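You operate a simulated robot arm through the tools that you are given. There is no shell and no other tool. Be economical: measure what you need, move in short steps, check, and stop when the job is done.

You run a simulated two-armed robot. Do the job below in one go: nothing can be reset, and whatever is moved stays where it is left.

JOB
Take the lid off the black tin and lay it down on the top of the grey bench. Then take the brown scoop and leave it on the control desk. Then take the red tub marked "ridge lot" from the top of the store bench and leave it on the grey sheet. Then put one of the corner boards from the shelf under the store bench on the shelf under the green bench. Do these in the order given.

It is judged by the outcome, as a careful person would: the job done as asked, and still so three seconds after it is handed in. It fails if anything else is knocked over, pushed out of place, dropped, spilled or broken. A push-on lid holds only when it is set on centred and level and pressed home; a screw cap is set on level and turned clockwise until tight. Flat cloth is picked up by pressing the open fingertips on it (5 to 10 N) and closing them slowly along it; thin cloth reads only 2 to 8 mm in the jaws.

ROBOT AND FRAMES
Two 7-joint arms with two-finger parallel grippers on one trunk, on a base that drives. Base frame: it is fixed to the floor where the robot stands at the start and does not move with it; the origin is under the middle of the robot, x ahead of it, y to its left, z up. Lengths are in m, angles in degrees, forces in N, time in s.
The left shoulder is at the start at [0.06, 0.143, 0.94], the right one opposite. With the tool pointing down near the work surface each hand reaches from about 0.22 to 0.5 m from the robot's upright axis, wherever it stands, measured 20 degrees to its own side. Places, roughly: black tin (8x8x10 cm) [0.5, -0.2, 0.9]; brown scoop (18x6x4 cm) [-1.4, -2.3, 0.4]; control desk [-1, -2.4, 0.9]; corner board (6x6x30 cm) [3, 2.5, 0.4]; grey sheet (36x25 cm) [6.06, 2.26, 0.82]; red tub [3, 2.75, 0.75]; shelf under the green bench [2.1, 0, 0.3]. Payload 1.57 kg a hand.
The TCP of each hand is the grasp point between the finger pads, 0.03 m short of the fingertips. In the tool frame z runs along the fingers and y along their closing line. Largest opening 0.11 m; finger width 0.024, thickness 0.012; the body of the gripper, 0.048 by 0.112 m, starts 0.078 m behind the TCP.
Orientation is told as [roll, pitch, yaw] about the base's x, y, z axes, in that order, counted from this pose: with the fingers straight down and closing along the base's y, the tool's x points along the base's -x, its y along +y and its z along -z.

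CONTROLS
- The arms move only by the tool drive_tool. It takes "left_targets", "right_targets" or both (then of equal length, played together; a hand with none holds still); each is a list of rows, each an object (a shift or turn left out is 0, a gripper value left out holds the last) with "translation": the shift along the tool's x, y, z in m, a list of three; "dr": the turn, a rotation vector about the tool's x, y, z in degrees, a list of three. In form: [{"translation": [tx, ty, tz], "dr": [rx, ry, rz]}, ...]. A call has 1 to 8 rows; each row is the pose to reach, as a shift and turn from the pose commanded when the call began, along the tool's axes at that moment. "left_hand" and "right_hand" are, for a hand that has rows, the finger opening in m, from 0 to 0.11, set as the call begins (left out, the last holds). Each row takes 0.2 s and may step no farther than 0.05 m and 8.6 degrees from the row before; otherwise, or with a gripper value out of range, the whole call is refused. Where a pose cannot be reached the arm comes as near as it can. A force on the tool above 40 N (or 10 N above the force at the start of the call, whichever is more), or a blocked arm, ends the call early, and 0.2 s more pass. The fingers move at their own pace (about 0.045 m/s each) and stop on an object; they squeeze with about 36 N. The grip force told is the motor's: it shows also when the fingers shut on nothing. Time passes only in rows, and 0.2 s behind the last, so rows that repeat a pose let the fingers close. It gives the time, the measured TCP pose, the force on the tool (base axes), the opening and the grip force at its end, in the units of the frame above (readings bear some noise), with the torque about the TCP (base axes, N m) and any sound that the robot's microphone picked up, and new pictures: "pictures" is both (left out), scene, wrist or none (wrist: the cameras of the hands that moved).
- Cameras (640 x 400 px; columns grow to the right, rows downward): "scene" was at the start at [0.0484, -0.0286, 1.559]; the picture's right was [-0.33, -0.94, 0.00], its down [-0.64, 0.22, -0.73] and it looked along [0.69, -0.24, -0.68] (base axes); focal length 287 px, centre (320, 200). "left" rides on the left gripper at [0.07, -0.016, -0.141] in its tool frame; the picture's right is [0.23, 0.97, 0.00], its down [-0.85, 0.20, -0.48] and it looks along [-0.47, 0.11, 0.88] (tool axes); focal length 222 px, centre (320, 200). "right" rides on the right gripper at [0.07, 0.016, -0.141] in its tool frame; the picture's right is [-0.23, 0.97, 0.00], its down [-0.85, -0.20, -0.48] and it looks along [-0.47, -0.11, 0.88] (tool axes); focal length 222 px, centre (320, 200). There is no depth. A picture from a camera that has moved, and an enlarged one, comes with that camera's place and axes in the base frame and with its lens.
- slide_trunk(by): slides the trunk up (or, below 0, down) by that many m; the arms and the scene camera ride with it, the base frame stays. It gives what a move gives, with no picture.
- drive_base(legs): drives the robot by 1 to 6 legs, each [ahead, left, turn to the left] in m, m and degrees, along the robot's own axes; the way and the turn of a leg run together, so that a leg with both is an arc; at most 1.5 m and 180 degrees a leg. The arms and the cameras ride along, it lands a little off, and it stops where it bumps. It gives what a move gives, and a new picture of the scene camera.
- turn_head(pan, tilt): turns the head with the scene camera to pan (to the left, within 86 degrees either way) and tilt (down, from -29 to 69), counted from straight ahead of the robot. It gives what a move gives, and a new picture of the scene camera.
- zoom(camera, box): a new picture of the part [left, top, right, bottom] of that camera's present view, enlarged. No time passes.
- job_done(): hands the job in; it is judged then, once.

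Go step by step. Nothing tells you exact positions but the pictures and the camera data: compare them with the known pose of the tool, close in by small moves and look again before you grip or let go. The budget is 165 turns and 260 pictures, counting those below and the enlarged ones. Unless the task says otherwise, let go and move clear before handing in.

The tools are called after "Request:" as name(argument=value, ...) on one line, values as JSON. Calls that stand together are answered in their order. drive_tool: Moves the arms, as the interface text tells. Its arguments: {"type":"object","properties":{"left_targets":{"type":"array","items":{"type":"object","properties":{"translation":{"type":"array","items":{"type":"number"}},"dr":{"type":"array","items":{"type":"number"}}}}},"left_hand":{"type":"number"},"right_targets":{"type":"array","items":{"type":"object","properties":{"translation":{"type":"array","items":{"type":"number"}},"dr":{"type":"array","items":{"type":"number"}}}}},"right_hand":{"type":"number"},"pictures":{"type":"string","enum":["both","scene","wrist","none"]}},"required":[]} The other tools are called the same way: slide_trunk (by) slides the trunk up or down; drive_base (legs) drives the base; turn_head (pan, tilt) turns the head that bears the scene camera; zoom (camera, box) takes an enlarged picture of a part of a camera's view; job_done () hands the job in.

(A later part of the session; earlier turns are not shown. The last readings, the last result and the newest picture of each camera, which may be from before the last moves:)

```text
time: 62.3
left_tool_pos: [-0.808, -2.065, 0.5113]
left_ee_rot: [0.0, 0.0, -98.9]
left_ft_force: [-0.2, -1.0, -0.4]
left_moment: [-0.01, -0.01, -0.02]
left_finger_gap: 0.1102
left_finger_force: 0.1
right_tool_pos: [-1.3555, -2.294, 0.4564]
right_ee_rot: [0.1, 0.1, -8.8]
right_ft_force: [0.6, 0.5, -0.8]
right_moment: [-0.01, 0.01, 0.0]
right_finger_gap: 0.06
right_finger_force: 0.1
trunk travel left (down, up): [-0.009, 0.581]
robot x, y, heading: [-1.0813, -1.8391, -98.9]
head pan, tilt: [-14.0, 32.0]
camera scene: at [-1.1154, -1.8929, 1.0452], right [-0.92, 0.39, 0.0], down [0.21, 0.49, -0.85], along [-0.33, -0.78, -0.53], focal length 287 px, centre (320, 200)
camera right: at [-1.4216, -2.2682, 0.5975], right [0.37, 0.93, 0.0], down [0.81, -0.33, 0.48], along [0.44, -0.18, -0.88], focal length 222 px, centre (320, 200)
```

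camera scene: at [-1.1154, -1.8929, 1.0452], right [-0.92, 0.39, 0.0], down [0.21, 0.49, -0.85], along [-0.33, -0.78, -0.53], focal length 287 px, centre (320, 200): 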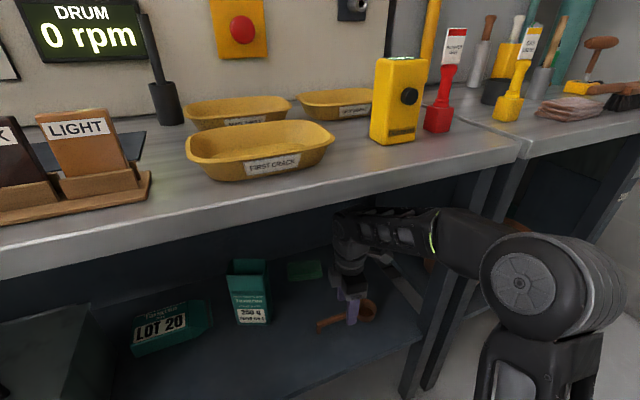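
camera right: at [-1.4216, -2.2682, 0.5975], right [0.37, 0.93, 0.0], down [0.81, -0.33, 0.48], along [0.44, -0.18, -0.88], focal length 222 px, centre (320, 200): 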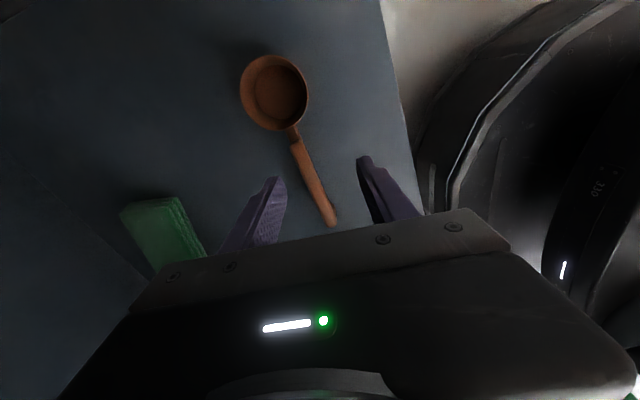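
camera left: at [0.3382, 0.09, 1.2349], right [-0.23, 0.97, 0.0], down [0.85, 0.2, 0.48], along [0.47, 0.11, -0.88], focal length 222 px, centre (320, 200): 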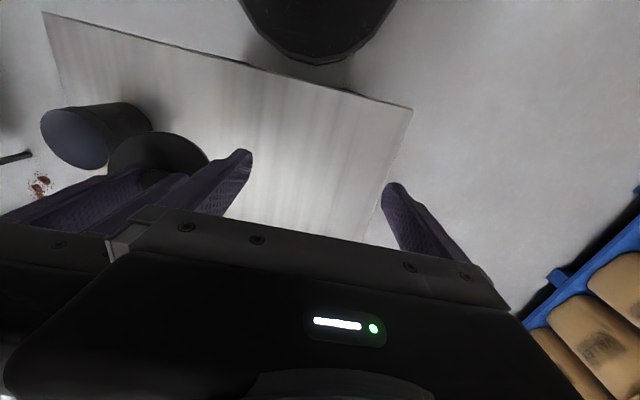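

The handle runs along y ≈ -2.307, straight along x. I turn the hand square to it, shift 12 mm, and lower around it.

Request:
drive_tool(right_targets=[{"translation": [0.002, -0.013, 0], "dr": [0, 0, -8.5]}, {"translation": [0.002, -0.013, 0.015], "dr": [0, 0, -8.5]}, {"translation": [0.002, -0.013, 0.03], "dr": [0, 0, -8.5]}, {"translation": [0.002, -0.013, 0.043], "dr": [0, 0, -8.5]}], right_hand=0.06, pictures="wrist")

Request:
zoom(camera="scene", box=[280, 220, 440, 340])

```text
time: 63.3
left_tool_pos: [-0.8048, -2.0649, 0.5119]
left_ee_rot: [0.0, 0.0, -98.8]
left_ft_force: [0.0, 0.1, 0.5]
left_moment: [0.0, -0.02, 0.0]
left_finger_gap: 0.1099
left_finger_force: 0.0
right_tool_pos: [-1.3595, -2.3058, 0.413]
right_ee_rot: [0.0, 0.0, -0.3]
right_ft_force: [0.5, -0.8, -0.1]
right_moment: [0.03, 0.01, 0.01]
right_finger_gap: 0.0599
right_finger_force: 0.0
trunk travel left (down, up): [-0.009, 0.581]
robot x, y, heading: [-1.0862, -1.8401, -98.7]
head pan, tilt: [-14.0, 32.0]
camera right: at [-1.4282, -2.2894, 0.5545], right [0.23, 0.97, 0.0], down [0.85, -0.2, 0.48], along [0.47, -0.11, -0.88], focal length 222 px, centre (320, 200)
```

right: 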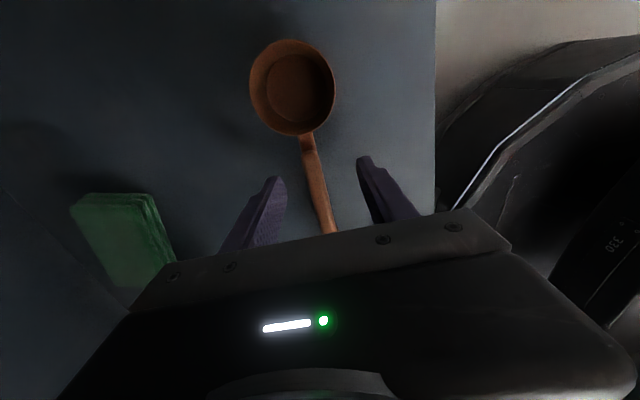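

```text
3.33 times, centred on (360, 280) of scene
camera zoom: at [-1.1154, -1.893, 1.0452], right [-0.92, 0.39, 0.0], down [0.21, 0.49, -0.85], along [-0.33, -0.78, -0.53], focal length 955 px, centre (187, -67)
```

zoom: 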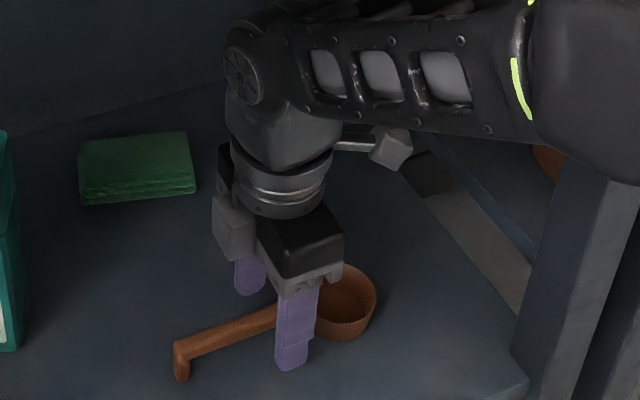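

The fingers straddle the handle. I close.

Request:
drive_tool(right_targets=[{"translation": [0, 0, 0.003]}, {"translation": [0, 0, 0.003]}, {"translation": [0, 0, 0.003]}, {"translation": [0, 0, 0.003]}], right_hand=0.0, pictures="wrist")

```text
time: 64.3
left_tool_pos: [-0.8059, -2.0647, 0.5113]
left_ee_rot: [0.0, 0.0, -98.8]
left_ft_force: [-0.5, -0.4, 0.0]
left_moment: [0.01, -0.01, 0.01]
left_finger_gap: 0.1101
left_finger_force: 0.0
right_tool_pos: [-1.3593, -2.3054, 0.4107]
right_ee_rot: [0.1, 0.1, -0.3]
right_ft_force: [-0.4, -0.2, 0.5]
right_moment: [-0.01, -0.01, -0.01]
right_finger_gap: 0.0132
right_finger_force: 24.0
trunk travel left (down, up): [-0.009, 0.581]
robot x, y, heading: [-1.0847, -1.8386, -98.8]
head pan, tilt: [-14.0, 32.0]
camera right: at [-1.4283, -2.2899, 0.5517], right [0.23, 0.97, 0.0], down [0.85, -0.2, 0.48], along [0.47, -0.11, -0.88], focal length 222 px, centre (320, 200)
```

right: 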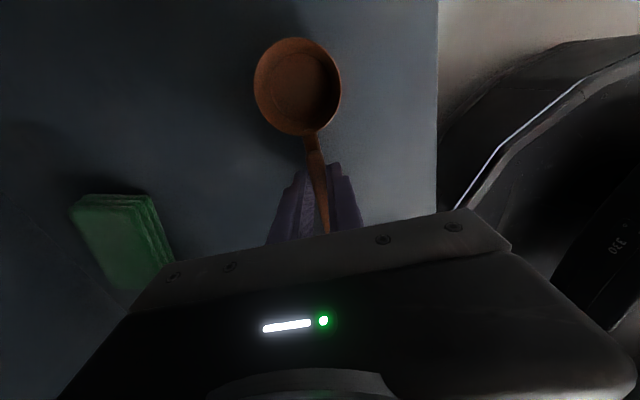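

The handle is gripped at 13 mm. I lift 4.5 cm and draw it out the way the hand came.

Request:
drive_tool(right_targets=[{"translation": [0, 0, -0.02]}, {"translation": [0, 0, -0.045]}, {"translation": [0, 0.03, -0.045]}, {"translation": [-0.005, 0.07, -0.045]}, {"translation": [-0.015, 0.11, -0.045]}, {"translation": [-0.025, 0.15, -0.045]}, {"translation": [-0.03, 0.18, -0.045]}])

Request:
drive_base(legs=[[-0.45, 0, 0]])

```text
time: 65.9
left_tool_pos: [-0.8045, -2.0666, 0.5122]
left_ee_rot: [0.0, 0.0, -98.8]
left_ft_force: [-0.1, -0.4, 0.1]
left_moment: [-0.02, -0.03, 0.01]
left_finger_gap: 0.1096
left_finger_force: 0.1
right_tool_pos: [-1.3273, -2.1289, 0.4541]
right_ee_rot: [0.0, 0.0, -0.3]
right_ft_force: [0.7, -0.8, -0.9]
right_moment: [0.03, 0.04, 0.01]
right_finger_gap: 0.013
right_finger_force: 30.5
trunk travel left (down, up): [-0.009, 0.581]
robot x, y, heading: [-1.0834, -1.8411, -98.7]
head pan, tilt: [-14.0, 32.0]
camera scene: at [-1.1154, -1.8932, 1.0451], right [-0.92, 0.39, 0.0], down [0.21, 0.49, -0.85], along [-0.33, -0.78, -0.53], focal length 287 px, centre (320, 200)
camera right: at [-1.3955, -2.112, 0.596], right [0.23, 0.97, 0.0], down [0.85, -0.2, 0.48], along [0.47, -0.11, -0.88], focal length 222 px, centre (320, 200)
```

scene: 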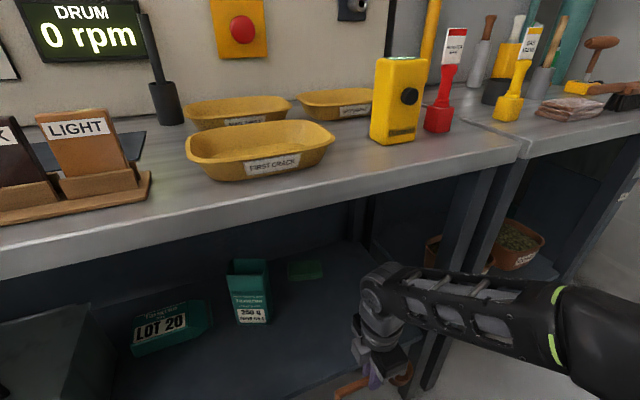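
right: 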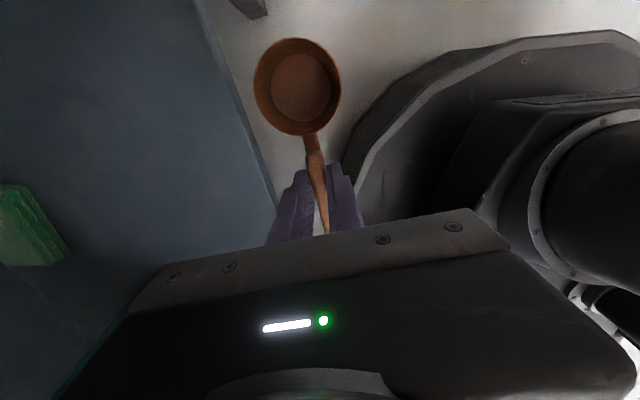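

```text
time: 68.6
left_tool_pos: [-0.7373, -1.622, 0.5108]
left_ee_rot: [0.0, 0.0, -98.9]
left_ft_force: [0.2, 0.2, -0.3]
left_moment: [0.01, 0.01, 0.01]
left_finger_gap: 0.1099
left_finger_force: 0.0
right_tool_pos: [-1.2579, -1.6829, 0.4543]
right_ee_rot: [0.1, 0.0, -0.3]
right_ft_force: [-0.3, -0.2, -1.1]
right_moment: [0.0, 0.01, 0.04]
right_finger_gap: 0.0128
right_finger_force: 30.1
trunk travel left (down, up): [-0.009, 0.581]
robot x, y, heading: [-1.0147, -1.3946, -98.9]
head pan, tilt: [-14.0, 32.0]
camera scene: at [-1.0465, -1.4487, 1.0452], right [-0.92, 0.39, 0.0], down [0.21, 0.49, -0.85], along [-0.33, -0.78, -0.53], focal length 287 px, centre (320, 200)
```

scene: 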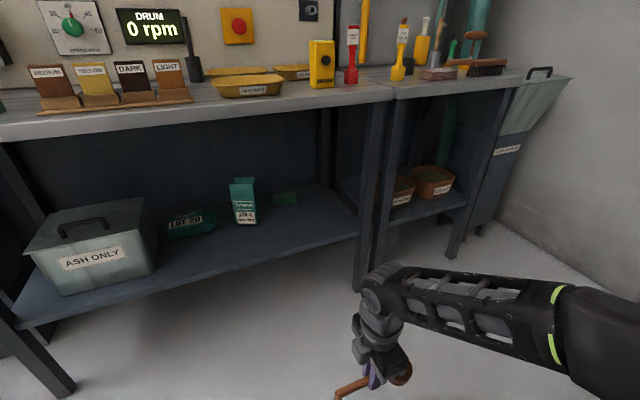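

The scoop is out. I raise the trunk and view the desk top from above for a free place.

Request:
slide_trunk(by=0.4)

Request:
slide_trunk(by=0.16)

Request:
turn_head(pan=0, tilt=40)

Request:
zoom(camera="scene", box=[100, 60, 440, 270])

```text
time: 72.4
left_tool_pos: [-0.7375, -1.6225, 0.9116]
left_ee_rot: [0.0, 0.0, -98.9]
left_ft_force: [-0.6, 0.5, 0.0]
left_moment: [-0.02, 0.0, -0.01]
left_finger_gap: 0.1099
left_finger_force: 0.1
right_tool_pos: [-1.2577, -1.6834, 0.8545]
right_ee_rot: [0.2, 0.0, -0.3]
right_ft_force: [0.0, 0.1, 0.2]
right_moment: [-0.01, 0.01, -0.01]
right_finger_gap: 0.0131
right_finger_force: 30.1
trunk travel left (down, up): [-0.409, 0.181]
robot x, y, heading: [-1.0177, -1.3958, -99.0]
head pan, tilt: [-14.0, 32.0]
```

```text
time: 74.3
left_tool_pos: [-0.738, -1.6213, 1.0717]
left_ee_rot: [0.0, 0.1, -98.9]
left_ft_force: [1.2, -0.1, 0.2]
left_moment: [-0.01, 0.03, -0.02]
left_finger_gap: 0.11
left_finger_force: 0.1
right_tool_pos: [-1.2588, -1.6829, 1.0138]
right_ee_rot: [0.1, -0.1, -0.4]
right_ft_force: [0.6, -0.5, -0.2]
right_moment: [-0.03, 0.02, -0.01]
right_finger_gap: 0.0129
right_finger_force: 30.4
trunk travel left (down, up): [-0.569, 0.021]
robot x, y, heading: [-1.0179, -1.3964, -98.8]
head pan, tilt: [-14.0, 32.0]
```

```text
time: 75.0
left_tool_pos: [-0.7364, -1.6225, 1.0709]
left_ee_rot: [0.0, 0.0, -98.9]
left_ft_force: [1.4, 0.0, -0.1]
left_moment: [0.02, 0.02, -0.02]
left_finger_gap: 0.1099
left_finger_force: 0.1
right_tool_pos: [-1.2578, -1.6839, 1.0153]
right_ee_rot: [0.1, -0.1, -0.4]
right_ft_force: [0.7, -1.3, 0.0]
right_moment: [0.01, 0.02, 0.01]
right_finger_gap: 0.0131
right_finger_force: 30.0
trunk travel left (down, up): [-0.569, 0.021]
robot x, y, heading: [-1.0199, -1.3967, -98.9]
head pan, tilt: [0.0, 40.0]
camera scene: at [-1.0249, -1.4502, 1.593], right [-0.99, 0.16, 0.0], down [0.1, 0.63, -0.77], along [-0.12, -0.76, -0.64], focal length 287 px, centre (320, 200)
```

scene: 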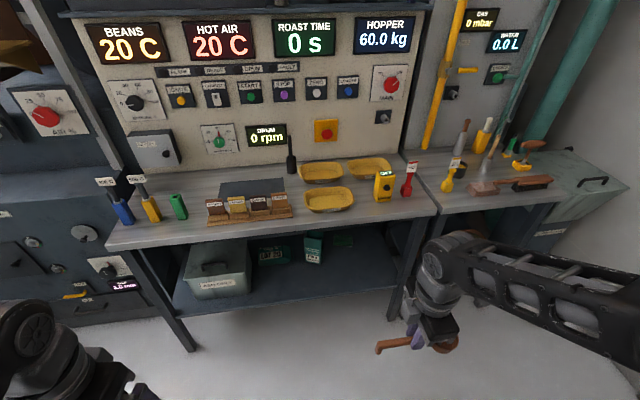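

```text
1.88 times, centred on (270, 165) of scene
camera zoom: at [-1.0249, -1.4502, 1.593], right [-0.99, 0.16, 0.0], down [0.1, 0.63, -0.77], along [-0.12, -0.76, -0.64], focal length 539 px, centre (414, 266)
```

zoom: 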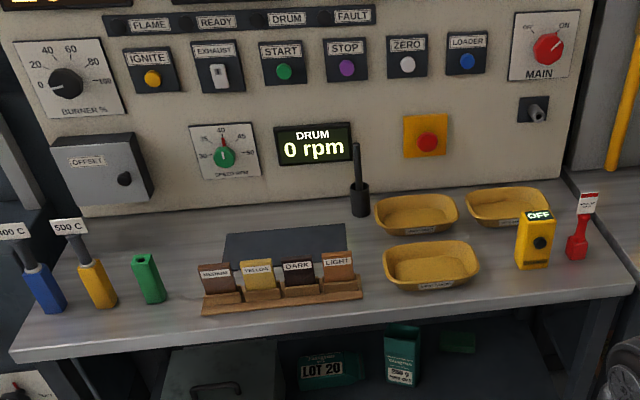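

The right strip is too crowded; in front of the green, yellow and blue tubes at the left there is a free strip about 10 cm deep (x -0.5…-0.72, y -2.18…-2.285). I drive to stand before it, still 0.2 m short.

Request:
drive_base(legs=[[0, 0, 8.9], [0.2, 0.55, 0]])

Request:
zoom(camera="scene", box=[200, 120, 520, 320])

```text
time: 78.9
left_tool_pos: [-0.1742, -1.7818, 1.0724]
left_ee_rot: [-0.1, 0.0, -90.2]
left_ft_force: [-0.3, -0.6, 0.5]
left_moment: [0.0, 0.02, -0.01]
left_finger_gap: 0.1103
left_finger_force: 0.1
right_tool_pos: [-0.6817, -1.9195, 1.014]
right_ee_rot: [0.1, 0.0, 8.2]
right_ft_force: [-0.1, -0.2, 0.3]
right_moment: [0.02, 0.0, 0.04]
right_finger_gap: 0.0132
right_finger_force: 30.2
trunk travel left (down, up): [-0.569, 0.021]
robot x, y, heading: [-0.4865, -1.5949, -90.3]
head pan, tilt: [0.0, 40.0]
camera scene: at [-0.4842, -1.6536, 1.5929], right [-1.0, 0.01, 0.0], down [0.0, 0.64, -0.77], along [0.0, -0.77, -0.64], focal length 287 px, centre (320, 200)
```

scene: 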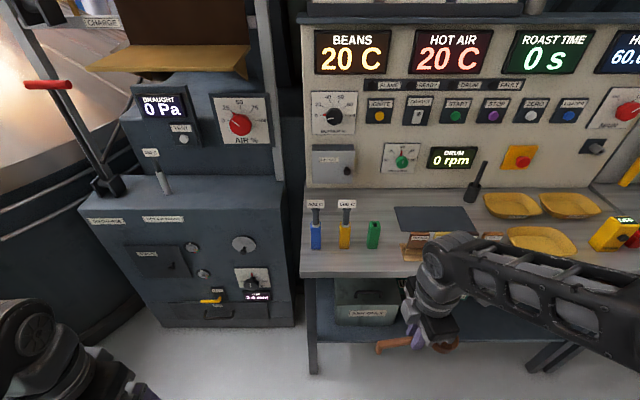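

```text
2.00 times, centred on (360, 220) of scene
camera zoom: at [-0.4842, -1.6536, 1.5929], right [-1.0, 0.01, 0.0], down [0.0, 0.64, -0.77], along [0.0, -0.77, -0.64], focal length 573 px, centre (240, 160)
```

zoom: 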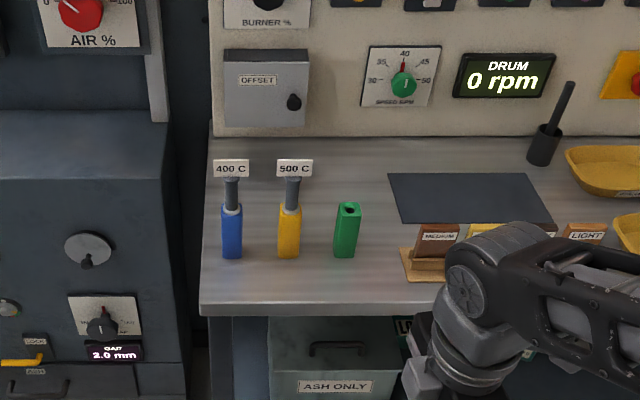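

The strip checks out (edge y ≈ -2.19, tubes' fronts y ≈ -2.28). I drive in 0.19 m and bring the scoop over it, turned square.

Request:
drive_base(legs=[[0.19, 0, 0]])

Request:
drive_tool(right_targets=[{"dr": [0, 0, 4]}, {"dr": [0, 0, 8.2]}], pictures="both")

```text
time: 80.5
left_tool_pos: [-0.175, -1.9698, 1.0714]
left_ee_rot: [0.0, 0.1, -90.3]
left_ft_force: [-0.3, -0.4, -0.7]
left_moment: [0.03, 0.0, 0.0]
left_finger_gap: 0.1101
left_finger_force: 0.1
right_tool_pos: [-0.6827, -2.1086, 1.0147]
right_ee_rot: [0.1, 0.0, 8.1]
right_ft_force: [0.1, 0.2, -0.4]
right_moment: [0.04, 0.0, 0.01]
right_finger_gap: 0.0129
right_finger_force: 30.2
trunk travel left (down, up): [-0.569, 0.021]
robot x, y, heading: [-0.4824, -1.7853, -90.4]
head pan, tilt: [0.0, 40.0]
camera scene: at [-0.4862, -1.8438, 1.5929], right [-1.0, 0.01, 0.0], down [0.0, 0.64, -0.77], along [0.0, -0.77, -0.64], focal length 287 px, centre (320, 200)
```

scene: 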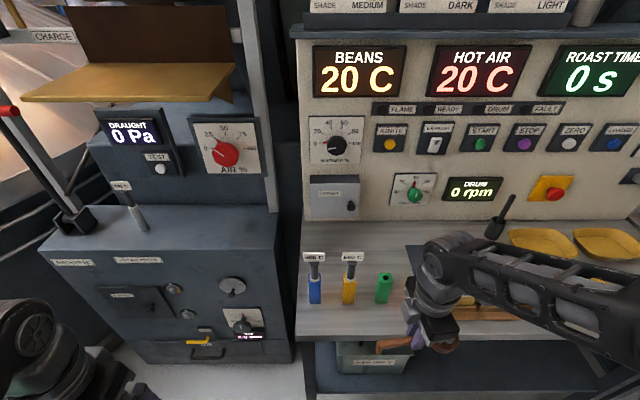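

```text
time: 81.1
left_tool_pos: [-0.1766, -1.9705, 1.0709]
left_ee_rot: [0.1, -0.1, -90.5]
left_ft_force: [-0.4, -0.8, 0.7]
left_moment: [-0.03, -0.01, 0.01]
left_finger_gap: 0.1103
left_finger_force: 0.1
right_tool_pos: [-0.682, -2.1064, 1.0143]
right_ee_rot: [0.0, -0.1, -0.1]
right_ft_force: [0.4, 0.0, -1.3]
right_moment: [0.0, 0.0, 0.04]
right_finger_gap: 0.0129
right_finger_force: 29.7
trunk travel left (down, up): [-0.569, 0.021]
robot x, y, heading: [-0.4859, -1.7894, -90.6]
head pan, tilt: [0.0, 40.0]
camera scene: at [-0.4862, -1.8418, 1.593], right [-1.0, 0.01, 0.0], down [0.0, 0.64, -0.77], along [-0.01, -0.77, -0.64], focal length 287 px, centre (320, 200)
camera right: at [-0.7514, -2.0915, 1.1561], right [0.23, 0.97, 0.0], down [0.85, -0.2, 0.48], along [0.47, -0.11, -0.88], focal length 222 px, centre (320, 200)
```

scene: 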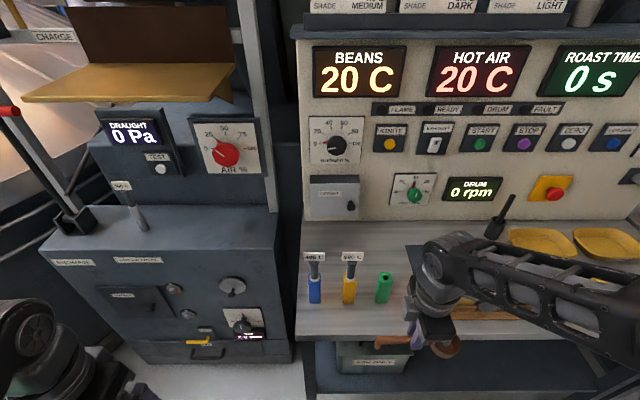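
right: 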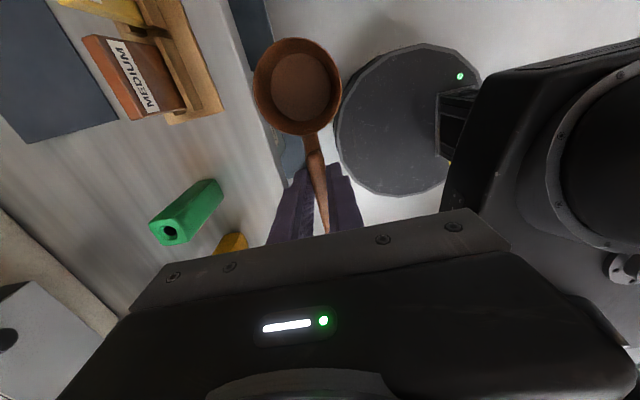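

I move over the place: grip point at [-0.63, -2.218], and check before lowering.

Request:
drive_tool(right_targets=[{"translation": [-0.02, -0.04, 0.0]}, {"translation": [-0.04, -0.08, 0.0]}, {"translation": [-0.052, -0.112, 0.02]}, {"translation": [-0.052, -0.112, 0.05]}], pictures="both")

Request:
zoom(camera="scene", box=[280, 220, 480, 345])

```text
time: 82.1
left_tool_pos: [-0.1765, -1.9694, 1.0706]
left_ee_rot: [0.0, 0.1, -90.3]
left_ft_force: [0.5, -0.6, 0.5]
left_moment: [-0.02, 0.01, 0.0]
left_finger_gap: 0.1101
left_finger_force: 0.0
right_tool_pos: [-0.6303, -2.218, 0.9629]
right_ee_rot: [0.0, 0.0, -0.1]
right_ft_force: [0.3, 0.2, -1.1]
right_moment: [-0.03, -0.03, 0.0]
right_finger_gap: 0.0126
right_finger_force: 30.4
trunk travel left (down, up): [-0.569, 0.021]
robot x, y, heading: [-0.483, -1.7858, -90.5]
head pan, tilt: [0.0, 40.0]
camera scene: at [-0.4864, -1.8419, 1.593], right [-1.0, 0.01, 0.0], down [0.0, 0.64, -0.77], along [0.0, -0.77, -0.64], focal length 287 px, centre (320, 200)
camera right: at [-0.6992, -2.2027, 1.1039], right [0.23, 0.97, 0.0], down [0.86, -0.2, 0.48], along [0.47, -0.11, -0.88], focal length 222 px, centre (320, 200)
```

scene: 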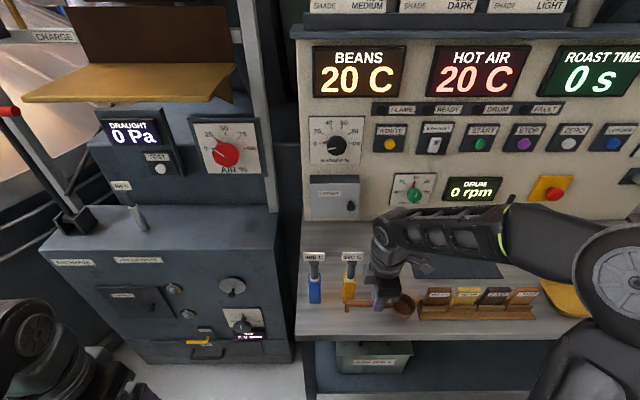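
right: 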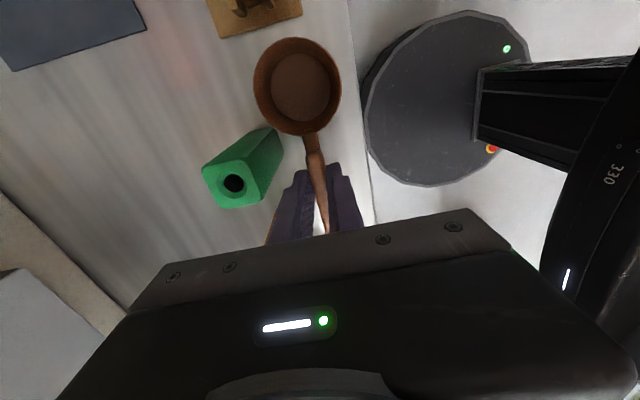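

```text
3.20 times, centred on (380, 282) of scene
camera zoom: at [-0.4864, -1.8419, 1.593], right [-1.0, 0.01, 0.0], down [0.0, 0.64, -0.77], along [0.0, -0.77, -0.64], focal length 917 px, centre (128, -64)
```

zoom: 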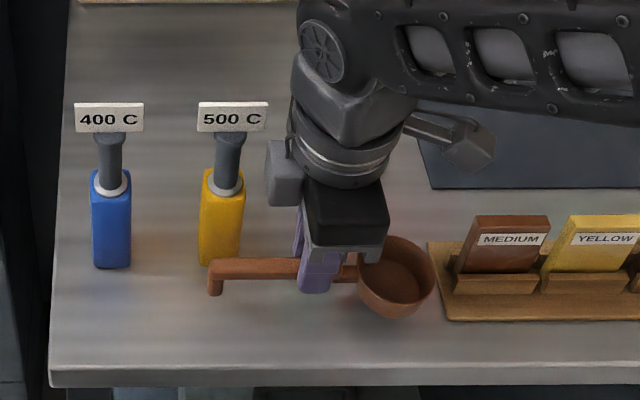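

The scoop is over the free strip, clear of the tubes and of the card stand. I lower it in small steps.

Request:
drive_tool(right_targets=[{"translation": [0, 0, 0.02]}, {"translation": [0, 0, 0.04]}, {"translation": [0, 0, 0.05]}], pictures="wrist")

Request:
zoom(camera="scene", box=[280, 220, 480, 345])

```text
time: 83.0
left_tool_pos: [-0.1761, -1.9678, 1.0719]
left_ee_rot: [-0.1, -0.1, -90.3]
left_ft_force: [0.5, -0.1, 0.1]
left_moment: [0.03, 0.05, 0.01]
left_finger_gap: 0.1102
left_finger_force: 0.2
right_tool_pos: [-0.6296, -2.2189, 0.9163]
right_ee_rot: [-0.3, -0.1, 0.0]
right_ft_force: [0.5, 3.3, 16.6]
right_moment: [-0.01, 0.25, -0.02]
right_finger_gap: 0.0135
right_finger_force: 30.0
trunk travel left (down, up): [-0.569, 0.021]
robot x, y, heading: [-0.4851, -1.7856, -90.4]
head pan, tilt: [0.0, 40.0]
stopped in row 3 (right hand): the force on the tool passed its limit at 56 N (the readings are from after the stop); the commanded pose is now the measured one
camera right: at [-0.699, -2.2023, 1.0585], right [0.23, 0.97, 0.0], down [0.86, -0.2, 0.48], along [0.47, -0.11, -0.88], focal length 222 px, centre (320, 200)
```

right: 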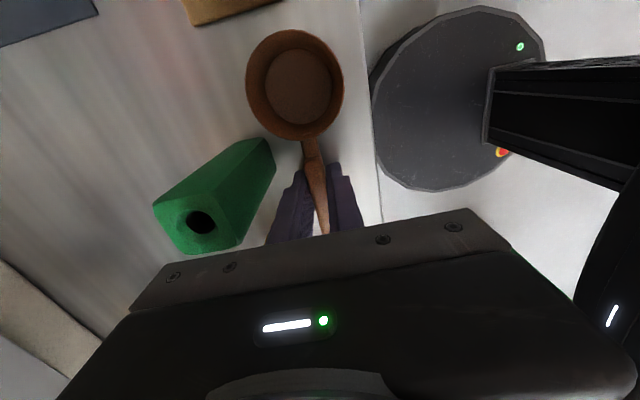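

```text
3.20 times, centred on (380, 282) of scene
camera zoom: at [-0.4858, -1.84, 1.5929], right [-1.0, 0.01, 0.0], down [0.0, 0.64, -0.77], along [-0.01, -0.77, -0.64], focal length 917 px, centre (128, -64)
```

zoom: 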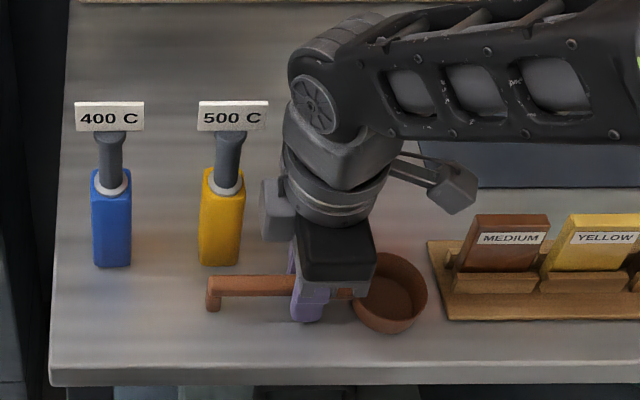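

The scoop touches the desk (TCP 0.916). I open just enough to free the handle and rise straight up.

Request:
drive_tool(right_targets=[{"translation": [0, 0, -0.001]}, {"translation": [0, 0, -0.001]}, {"translation": [0, 0, -0.001]}], right_hand=0.03, pictures="none")

Request:
drive_tool(right_targets=[{"translation": [0, 0, -0.02]}, {"translation": [0, 0, -0.05]}, {"translation": [0, 0, -0.09]}, {"translation": [0, 0.03, -0.12]}, {"translation": [0.02, 0.07, -0.13]}, {"translation": [0.05, 0.1, -0.15]}], pictures="none")

Request:
zoom(camera="scene", box=[280, 220, 480, 345])

```text
time: 83.8
left_tool_pos: [-0.1765, -1.9691, 1.0717]
left_ee_rot: [-0.1, 0.0, -90.5]
left_ft_force: [-0.4, 0.3, 0.1]
left_moment: [-0.01, 0.01, 0.0]
left_finger_gap: 0.1099
left_finger_force: 0.1
right_tool_pos: [-0.6301, -2.2194, 0.9169]
right_ee_rot: [-0.1, -0.1, 0.0]
right_ft_force: [0.3, 0.3, 0.1]
right_moment: [0.03, 0.01, -0.03]
right_finger_gap: 0.0302
right_finger_force: 0.0
trunk travel left (down, up): [-0.569, 0.021]
robot x, y, heading: [-0.4841, -1.7853, -90.4]
head pan, tilt: [0.0, 40.0]
```

```text
time: 85.2
left_tool_pos: [-0.1756, -1.9683, 1.071]
left_ee_rot: [0.0, 0.0, -90.2]
left_ft_force: [-0.3, -0.5, -1.0]
left_moment: [0.0, -0.01, -0.02]
left_finger_gap: 0.1099
left_finger_force: 0.0
right_tool_pos: [-0.681, -2.1156, 1.0665]
right_ee_rot: [-0.2, 0.0, 0.0]
right_ft_force: [0.5, 0.0, -0.1]
right_moment: [-0.05, -0.03, 0.03]
right_finger_gap: 0.0299
right_finger_force: 0.0
trunk travel left (down, up): [-0.569, 0.021]
robot x, y, heading: [-0.4866, -1.7883, -90.4]
head pan, tilt: [0.0, 40.0]
```

```text
3.20 times, centred on (380, 282) of scene
camera zoom: at [-0.4866, -1.8405, 1.593], right [-1.0, 0.01, 0.0], down [0.0, 0.64, -0.77], along [0.0, -0.77, -0.64], focal length 917 px, centre (128, -64)
```

zoom: 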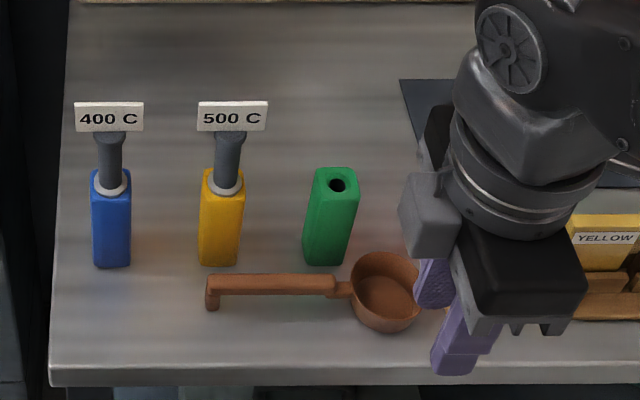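

The scoop lies on the control desk and nothing else moved. Now I back off, turn round and drive past the grey bench's left side toward the store bench.

Request:
drive_base(legs=[[-0.5, 0.15, 0], [0, 0, 180], [1.3, 0, 0]])

Request:
turn_head(pan=-30, tilt=25)

```text
time: 101.9
left_tool_pos: [-0.6676, 0.2174, 1.0714]
left_ee_rot: [0.0, 0.0, 90.7]
left_ft_force: [-0.8, 1.2, 0.3]
left_moment: [0.0, 0.02, -0.04]
left_finger_gap: 0.1099
left_finger_force: 0.0
right_tool_pos: [-0.1659, 0.3736, 1.0652]
right_ee_rot: [0.0, 0.0, -178.9]
right_ft_force: [-0.1, 0.0, -0.1]
right_moment: [-0.03, 0.0, -0.04]
right_finger_gap: 0.0298
right_finger_force: 0.1
trunk travel left (down, up): [-0.569, 0.021]
robot x, y, heading: [-0.3533, 0.037, 90.8]
head pan, tilt: [0.0, 40.0]
camera scene: at [-0.3552, 0.0929, 1.5929], right [1.0, 0.01, 0.0], down [0.01, -0.64, -0.77], along [-0.01, 0.77, -0.64], focal length 287 px, centre (320, 200)
```

scene: 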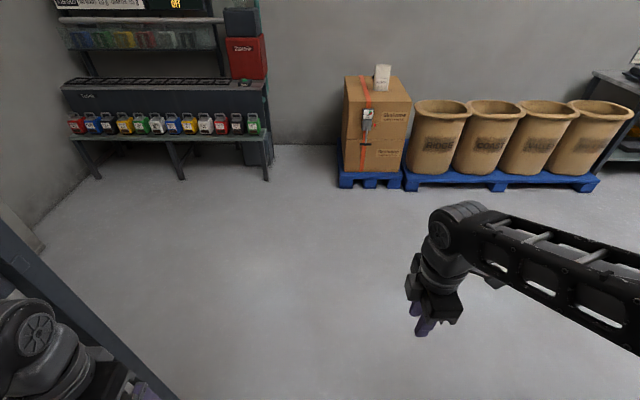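

```text
time: 102.8
left_tool_pos: [-0.6674, 0.2155, 1.0712]
left_ee_rot: [0.0, -0.1, 90.7]
left_ft_force: [-0.1, 1.0, -0.4]
left_moment: [-0.02, 0.02, 0.01]
left_finger_gap: 0.1101
left_finger_force: 0.1
right_tool_pos: [-0.1649, 0.375, 1.0656]
right_ee_rot: [-0.1, 0.0, -179.0]
right_ft_force: [0.8, -0.5, -0.3]
right_moment: [-0.05, 0.01, 0.0]
right_finger_gap: 0.0298
right_finger_force: 0.0
trunk travel left (down, up): [-0.569, 0.021]
robot x, y, heading: [-0.3565, 0.0413, 90.5]
head pan, tilt: [-30.0, 25.0]
camera scene: at [-0.3091, 0.0879, 1.6162], right [0.87, -0.49, 0.0], down [-0.21, -0.37, -0.91], along [0.44, 0.79, -0.42], focal length 287 px, centre (320, 200)
```

scene: 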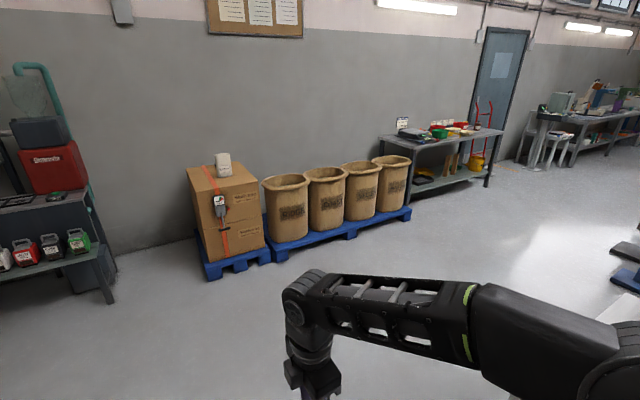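

The way past the sack pallets is open. I drive along the aisle to stand in front of the store bench.

Request:
drive_base(legs=[[1.0, 0, 0], [0, 0, -90], [1.45, 0.05, 0], [1.4, 0.2, 0], [0, 0, 90]])

Request:
turn_head(pan=-15, tilt=30)

```text
time: 129.3
left_tool_pos: [2.188, 1.5149, 1.072]
left_ee_rot: [0.1, 0.0, 92.4]
left_ft_force: [0.2, 0.5, 0.4]
left_moment: [0.03, 0.01, 0.01]
left_finger_gap: 0.1101
left_finger_force: 0.0
right_tool_pos: [2.6831, 1.6872, 1.0666]
right_ee_rot: [0.0, 0.0, -177.3]
right_ft_force: [-0.7, -0.3, 0.5]
right_moment: [-0.03, -0.02, 0.03]
right_finger_gap: 0.03
right_finger_force: 0.1
trunk travel left (down, up): [-0.569, 0.021]
robot x, y, heading: [2.5045, 1.3433, 92.4]
head pan, tilt: [-30.0, 25.0]
camera scene: at [2.5489, 1.3966, 1.6163], right [0.89, -0.46, 0.0], down [-0.2, -0.37, -0.91], along [0.42, 0.8, -0.42], focal length 287 px, centre (320, 200)
```

scene: 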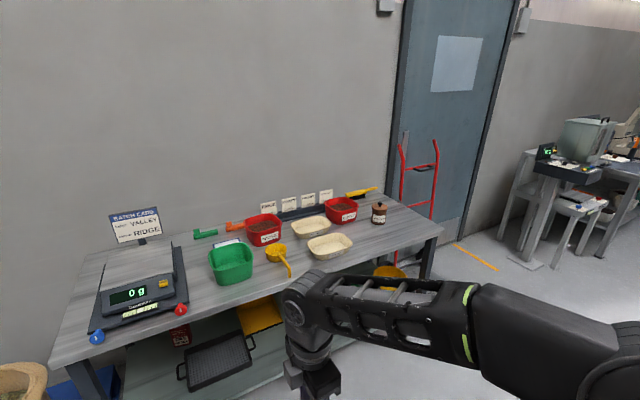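

```text
time: 130.1
left_tool_pos: [2.1889, 1.5152, 1.0699]
left_ee_rot: [0.0, 0.0, 92.3]
left_ft_force: [-0.4, 0.6, 0.3]
left_moment: [0.0, 0.02, -0.03]
left_finger_gap: 0.11
left_finger_force: 0.1
right_tool_pos: [2.6848, 1.6864, 1.0671]
right_ee_rot: [-0.1, 0.0, -177.3]
right_ft_force: [0.0, 0.1, -0.6]
right_moment: [0.02, -0.01, 0.02]
right_finger_gap: 0.0298
right_finger_force: 0.1
trunk travel left (down, up): [-0.569, 0.021]
robot x, y, heading: [2.5041, 1.3476, 92.2]
head pan, tilt: [-15.0, 30.0]
camera scene: at [2.526, 1.4032, 1.6083], right [0.98, -0.22, 0.0], down [-0.11, -0.49, -0.87], along [0.19, 0.84, -0.5], focal length 287 px, centre (320, 200)
```

scene: 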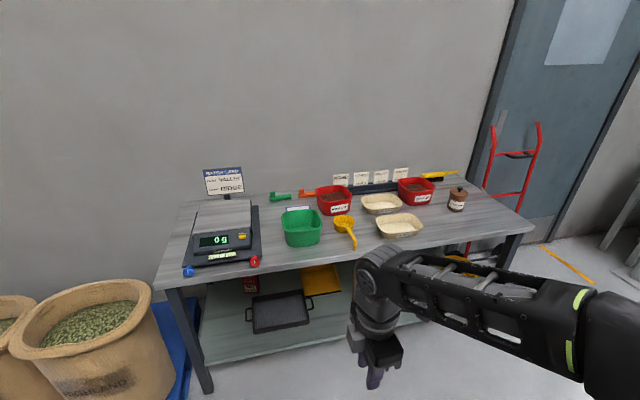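

Request:
zoom(camera="scene", box=[260, 150, 500, 270])

Request:
zoom(camera="scene", box=[300, 170, 450, 245])

```text
2.67 times, centred on (380, 210) of scene
camera zoom: at [2.526, 1.4032, 1.6083], right [0.98, -0.22, 0.0], down [-0.11, -0.49, -0.87], along [0.19, 0.84, -0.5], focal length 764 px, centre (160, 173)
```

zoom: 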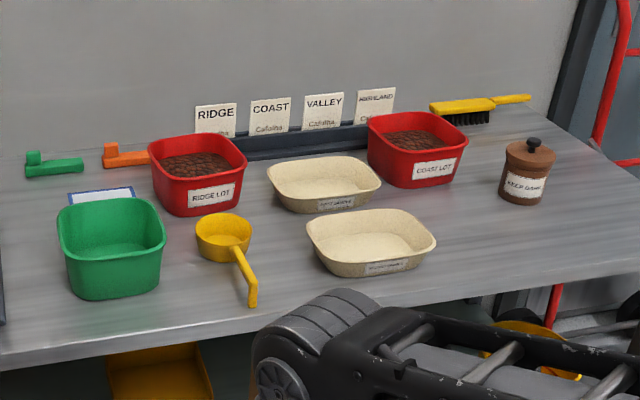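

```text
4.27 times, centred on (375, 208) of scene
camera zoom: at [2.526, 1.4032, 1.6083], right [0.98, -0.22, 0.0], down [-0.11, -0.49, -0.87], along [0.19, 0.84, -0.5], focal length 1223 px, centre (85, 168)
```

zoom: 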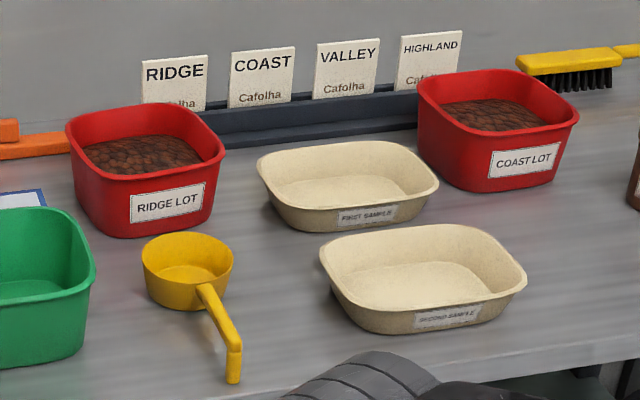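

The tub marked "RIDGE LOT" is the left red one, full of beans, with rim centre about [2.915, 2.77, 0.825] and too wide (≈18 cm) for one hand, so I will carry it level with both hands on its side walls. First I turn the right hand back and drive closer.

Request:
drive_tool(right_targets=[{"dr": [0, 0, 8.2]}, {"dr": [0, 0, 16.4]}, {"dr": [0, 0, 24.6]}, {"dr": [0, 0, 32.8]}, {"dr": [0, 0, 41]}, {"dr": [0, 0, 49.2]}], pictures="none")

Request:
drive_tool(right_targets=[{"dr": [0, 0, 8.2]}, {"dr": [0, 0, 16.4]}, {"dr": [0, 0, 24.6]}, {"dr": [0, 0, 32.8]}, {"dr": [0, 0, 40.6]}], right_hand=0.05, pictures="none")

Request:
drive_base(legs=[[0.4, -0.4, -2.2]])

Request:
turn_head(pan=0, tilt=42)

```text
time: 131.4
left_tool_pos: [2.1891, 1.515, 1.0713]
left_ee_rot: [-0.1, -0.1, 92.3]
left_ft_force: [0.1, 0.5, -0.2]
left_moment: [0.0, -0.03, -0.02]
left_finger_gap: 0.1098
left_finger_force: 0.1
right_tool_pos: [2.684, 1.6875, 1.0663]
right_ee_rot: [-0.1, -0.1, 133.3]
right_ft_force: [-0.7, -0.3, -0.7]
right_moment: [0.0, 0.0, 0.01]
right_finger_gap: 0.0302
right_finger_force: 0.1
trunk travel left (down, up): [-0.569, 0.021]
robot x, y, heading: [2.5065, 1.3484, 92.1]
head pan, tilt: [-15.0, 30.0]
```

```text
time: 132.7
left_tool_pos: [2.1867, 1.5143, 1.0717]
left_ee_rot: [-0.1, 0.0, 92.2]
left_ft_force: [0.5, -0.1, 0.8]
left_moment: [0.01, 0.06, 0.0]
left_finger_gap: 0.1099
left_finger_force: 0.0
right_tool_pos: [2.6849, 1.6866, 1.0654]
right_ee_rot: [0.1, -0.1, 92.8]
right_ft_force: [0.3, 0.0, 0.3]
right_moment: [0.01, -0.05, 0.0]
right_finger_gap: 0.05
right_finger_force: 0.1
trunk travel left (down, up): [-0.569, 0.021]
robot x, y, heading: [2.5028, 1.3489, 92.3]
head pan, tilt: [-15.0, 30.0]
```

```text
time: 135.9
left_tool_pos: [2.5879, 1.9416, 1.0722]
left_ee_rot: [0.0, 0.0, 89.8]
left_ft_force: [-0.3, 0.3, 0.0]
left_moment: [-0.04, 0.02, -0.02]
left_finger_gap: 0.1098
left_finger_force: 0.1
right_tool_pos: [3.0909, 2.0907, 1.0645]
right_ee_rot: [0.0, -0.1, 90.2]
right_ft_force: [0.4, -0.3, 0.2]
right_moment: [-0.01, 0.0, -0.02]
right_finger_gap: 0.0503
right_finger_force: 0.0
trunk travel left (down, up): [-0.569, 0.021]
robot x, y, heading: [2.8958, 1.7593, 89.6]
head pan, tilt: [-15.0, 30.0]
camera scene: at [2.9203, 1.8149, 1.6083], right [0.96, -0.26, 0.0], down [-0.13, -0.48, -0.87], along [0.23, 0.84, -0.5], focal length 287 px, centre (320, 200)
```

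scene: 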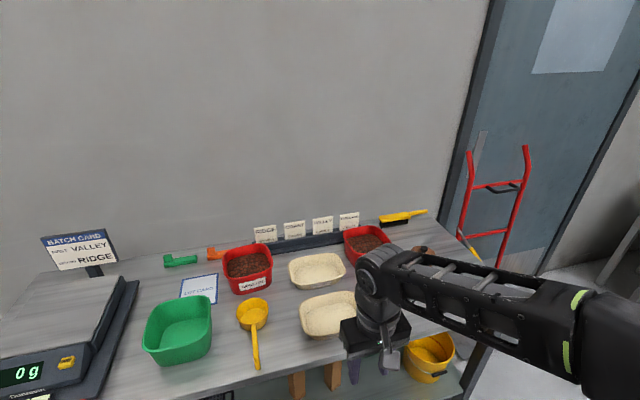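

```text
time: 136.7
left_tool_pos: [2.5863, 1.9412, 1.0722]
left_ee_rot: [0.0, 0.0, 89.8]
left_ft_force: [0.1, 0.1, 0.0]
left_moment: [-0.01, -0.01, 0.03]
left_finger_gap: 0.1099
left_finger_force: 0.1
right_tool_pos: [3.0913, 2.0919, 1.067]
right_ee_rot: [0.0, -0.1, 90.2]
right_ft_force: [0.2, 0.9, -0.3]
right_moment: [-0.02, -0.02, 0.02]
right_finger_gap: 0.0499
right_finger_force: 0.1
trunk travel left (down, up): [-0.569, 0.021]
robot x, y, heading: [2.897, 1.7566, 89.5]
head pan, tilt: [0.0, 42.0]
camera scene: at [2.8964, 1.8107, 1.5901], right [1.0, -0.01, 0.0], down [0.0, -0.67, -0.74], along [0.0, 0.74, -0.67], focal length 287 px, centre (320, 200)
```

scene: 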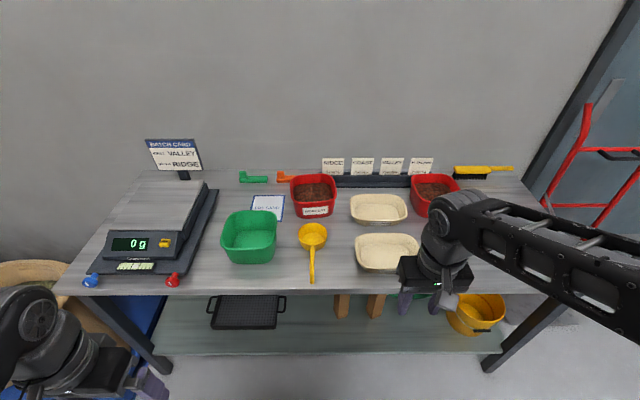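

Request:
zoom(camera="scene", box=[210, 150, 450, 300])

Request:
zoom(camera="scene", box=[270, 270, 430, 370])

```text
2.67 times, centred on (330, 225) of scene
camera zoom: at [2.8964, 1.8107, 1.5901], right [1.0, -0.01, 0.0], down [0.0, -0.67, -0.74], along [0.0, 0.74, -0.67], focal length 764 px, centre (293, 133)
```

zoom: 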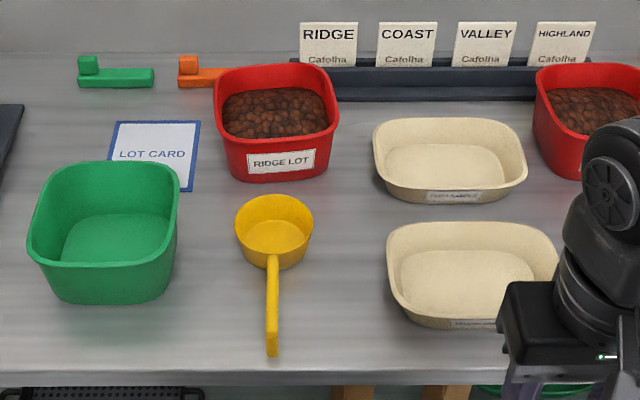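

```text
4.00 times, centred on (350, 320) of scene
camera zoom: at [2.8964, 1.8107, 1.5901], right [1.0, -0.01, 0.0], down [0.0, -0.67, -0.74], along [0.0, 0.74, -0.67], focal length 1146 px, centre (200, -280)
```

zoom: 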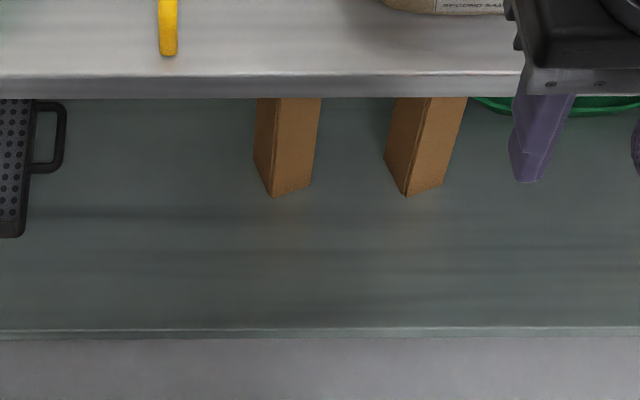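

The tub's exact place still is uncertain by a few cm. I drive 0.15 m closer and measure again with more parallax.

Request:
drive_base(legs=[[0.15, 0, 0.4]])

Request:
zoom(camera="scene", box=[210, 150, 450, 300])

Request:
slide_trunk(by=-0.3)

Request:
zoom(camera="scene", box=[210, 150, 450, 300])

Request:
turn_head(pan=0, tilt=42)

```text
time: 138.0
left_tool_pos: [2.5847, 2.0886, 1.0712]
left_ee_rot: [0.0, 0.1, 90.2]
left_ft_force: [-0.1, 0.2, 0.0]
left_moment: [-0.04, 0.02, -0.01]
left_finger_gap: 0.1101
left_finger_force: 0.0
right_tool_pos: [3.0883, 2.2414, 1.0649]
right_ee_rot: [0.0, -0.1, 90.8]
right_ft_force: [-0.1, 0.1, -0.7]
right_moment: [0.01, 0.04, 0.03]
right_finger_gap: 0.0499
right_finger_force: 0.0
trunk travel left (down, up): [-0.569, 0.021]
robot x, y, heading: [2.8971, 1.9032, 90.3]
head pan, tilt: [0.0, 42.0]
camera scene: at [2.8959, 1.9611, 1.5899], right [1.0, 0.0, 0.0], down [0.0, -0.67, -0.74], along [0.0, 0.74, -0.67], focal length 287 px, centre (320, 200)
```

scene: 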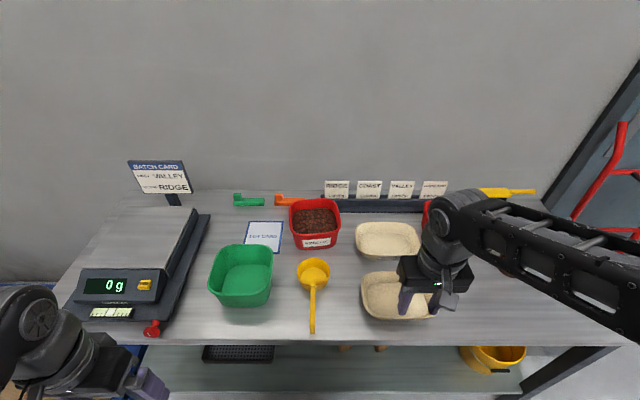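

```text
2.67 times, centred on (330, 225) of scene
camera zoom: at [2.8959, 1.9611, 1.5899], right [1.0, 0.0, 0.0], down [0.0, -0.67, -0.74], along [0.0, 0.74, -0.67], focal length 764 px, centre (293, 133)
```

zoom: 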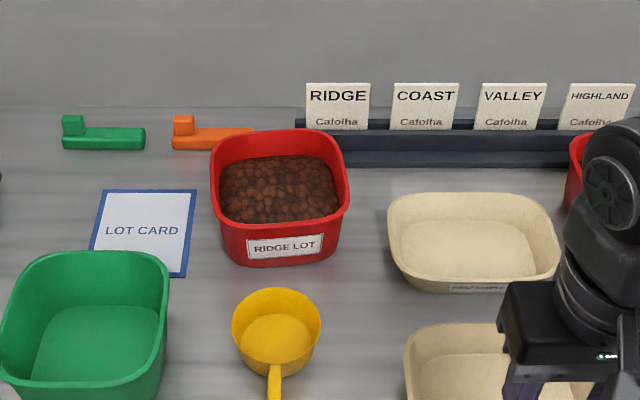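

```text
time: 141.0
left_tool_pos: [2.586, 2.0869, 0.7717]
left_ee_rot: [0.0, 0.0, 90.2]
left_ft_force: [-0.2, 0.8, 0.3]
left_moment: [0.01, 0.02, 0.01]
left_finger_gap: 0.11
left_finger_force: 0.1
right_tool_pos: [3.0886, 2.2406, 0.7654]
right_ee_rot: [0.0, -0.1, 90.8]
right_ft_force: [-0.1, 0.0, -0.5]
right_moment: [0.0, 0.03, 0.0]
right_finger_gap: 0.0501
right_finger_force: 0.1
trunk travel left (down, up): [-0.269, 0.321]
robot x, y, heading: [2.8943, 1.9031, 90.1]
head pan, tilt: [0.0, 42.0]
```

```text
2.67 times, centred on (330, 225) of scene
camera zoom: at [2.8959, 1.9592, 1.29], right [1.0, 0.0, 0.0], down [0.0, -0.67, -0.74], along [0.0, 0.74, -0.67], focal length 764 px, centre (293, 133)
```

zoom: 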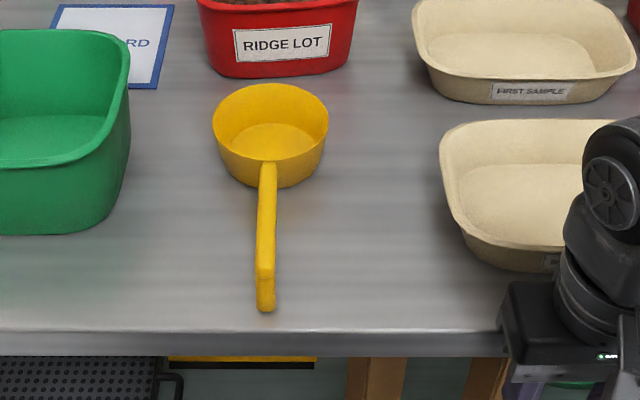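

```text
time: 141.6
left_tool_pos: [2.5856, 2.0859, 0.7711]
left_ee_rot: [0.0, 0.0, 90.1]
left_ft_force: [-0.1, 0.6, 0.9]
left_moment: [0.01, 0.0, -0.03]
left_finger_gap: 0.1099
left_finger_force: 0.1
right_tool_pos: [3.0882, 2.2403, 0.7664]
right_ee_rot: [0.1, -0.1, 90.7]
right_ft_force: [-0.5, 0.6, -0.8]
right_moment: [-0.02, -0.03, 0.0]
right_finger_gap: 0.05
right_finger_force: 0.1
trunk travel left (down, up): [-0.269, 0.321]
robot x, y, heading: [2.8976, 1.9056, 90.4]
head pan, tilt: [0.0, 42.0]
camera scene: at [2.8959, 1.9592, 1.29], right [1.0, 0.0, 0.0], down [0.0, -0.67, -0.74], along [0.0, 0.74, -0.67], focal length 287 px, centre (320, 200)
```

scene: 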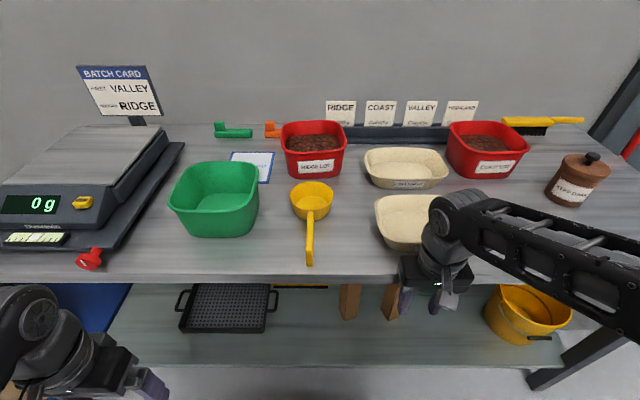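

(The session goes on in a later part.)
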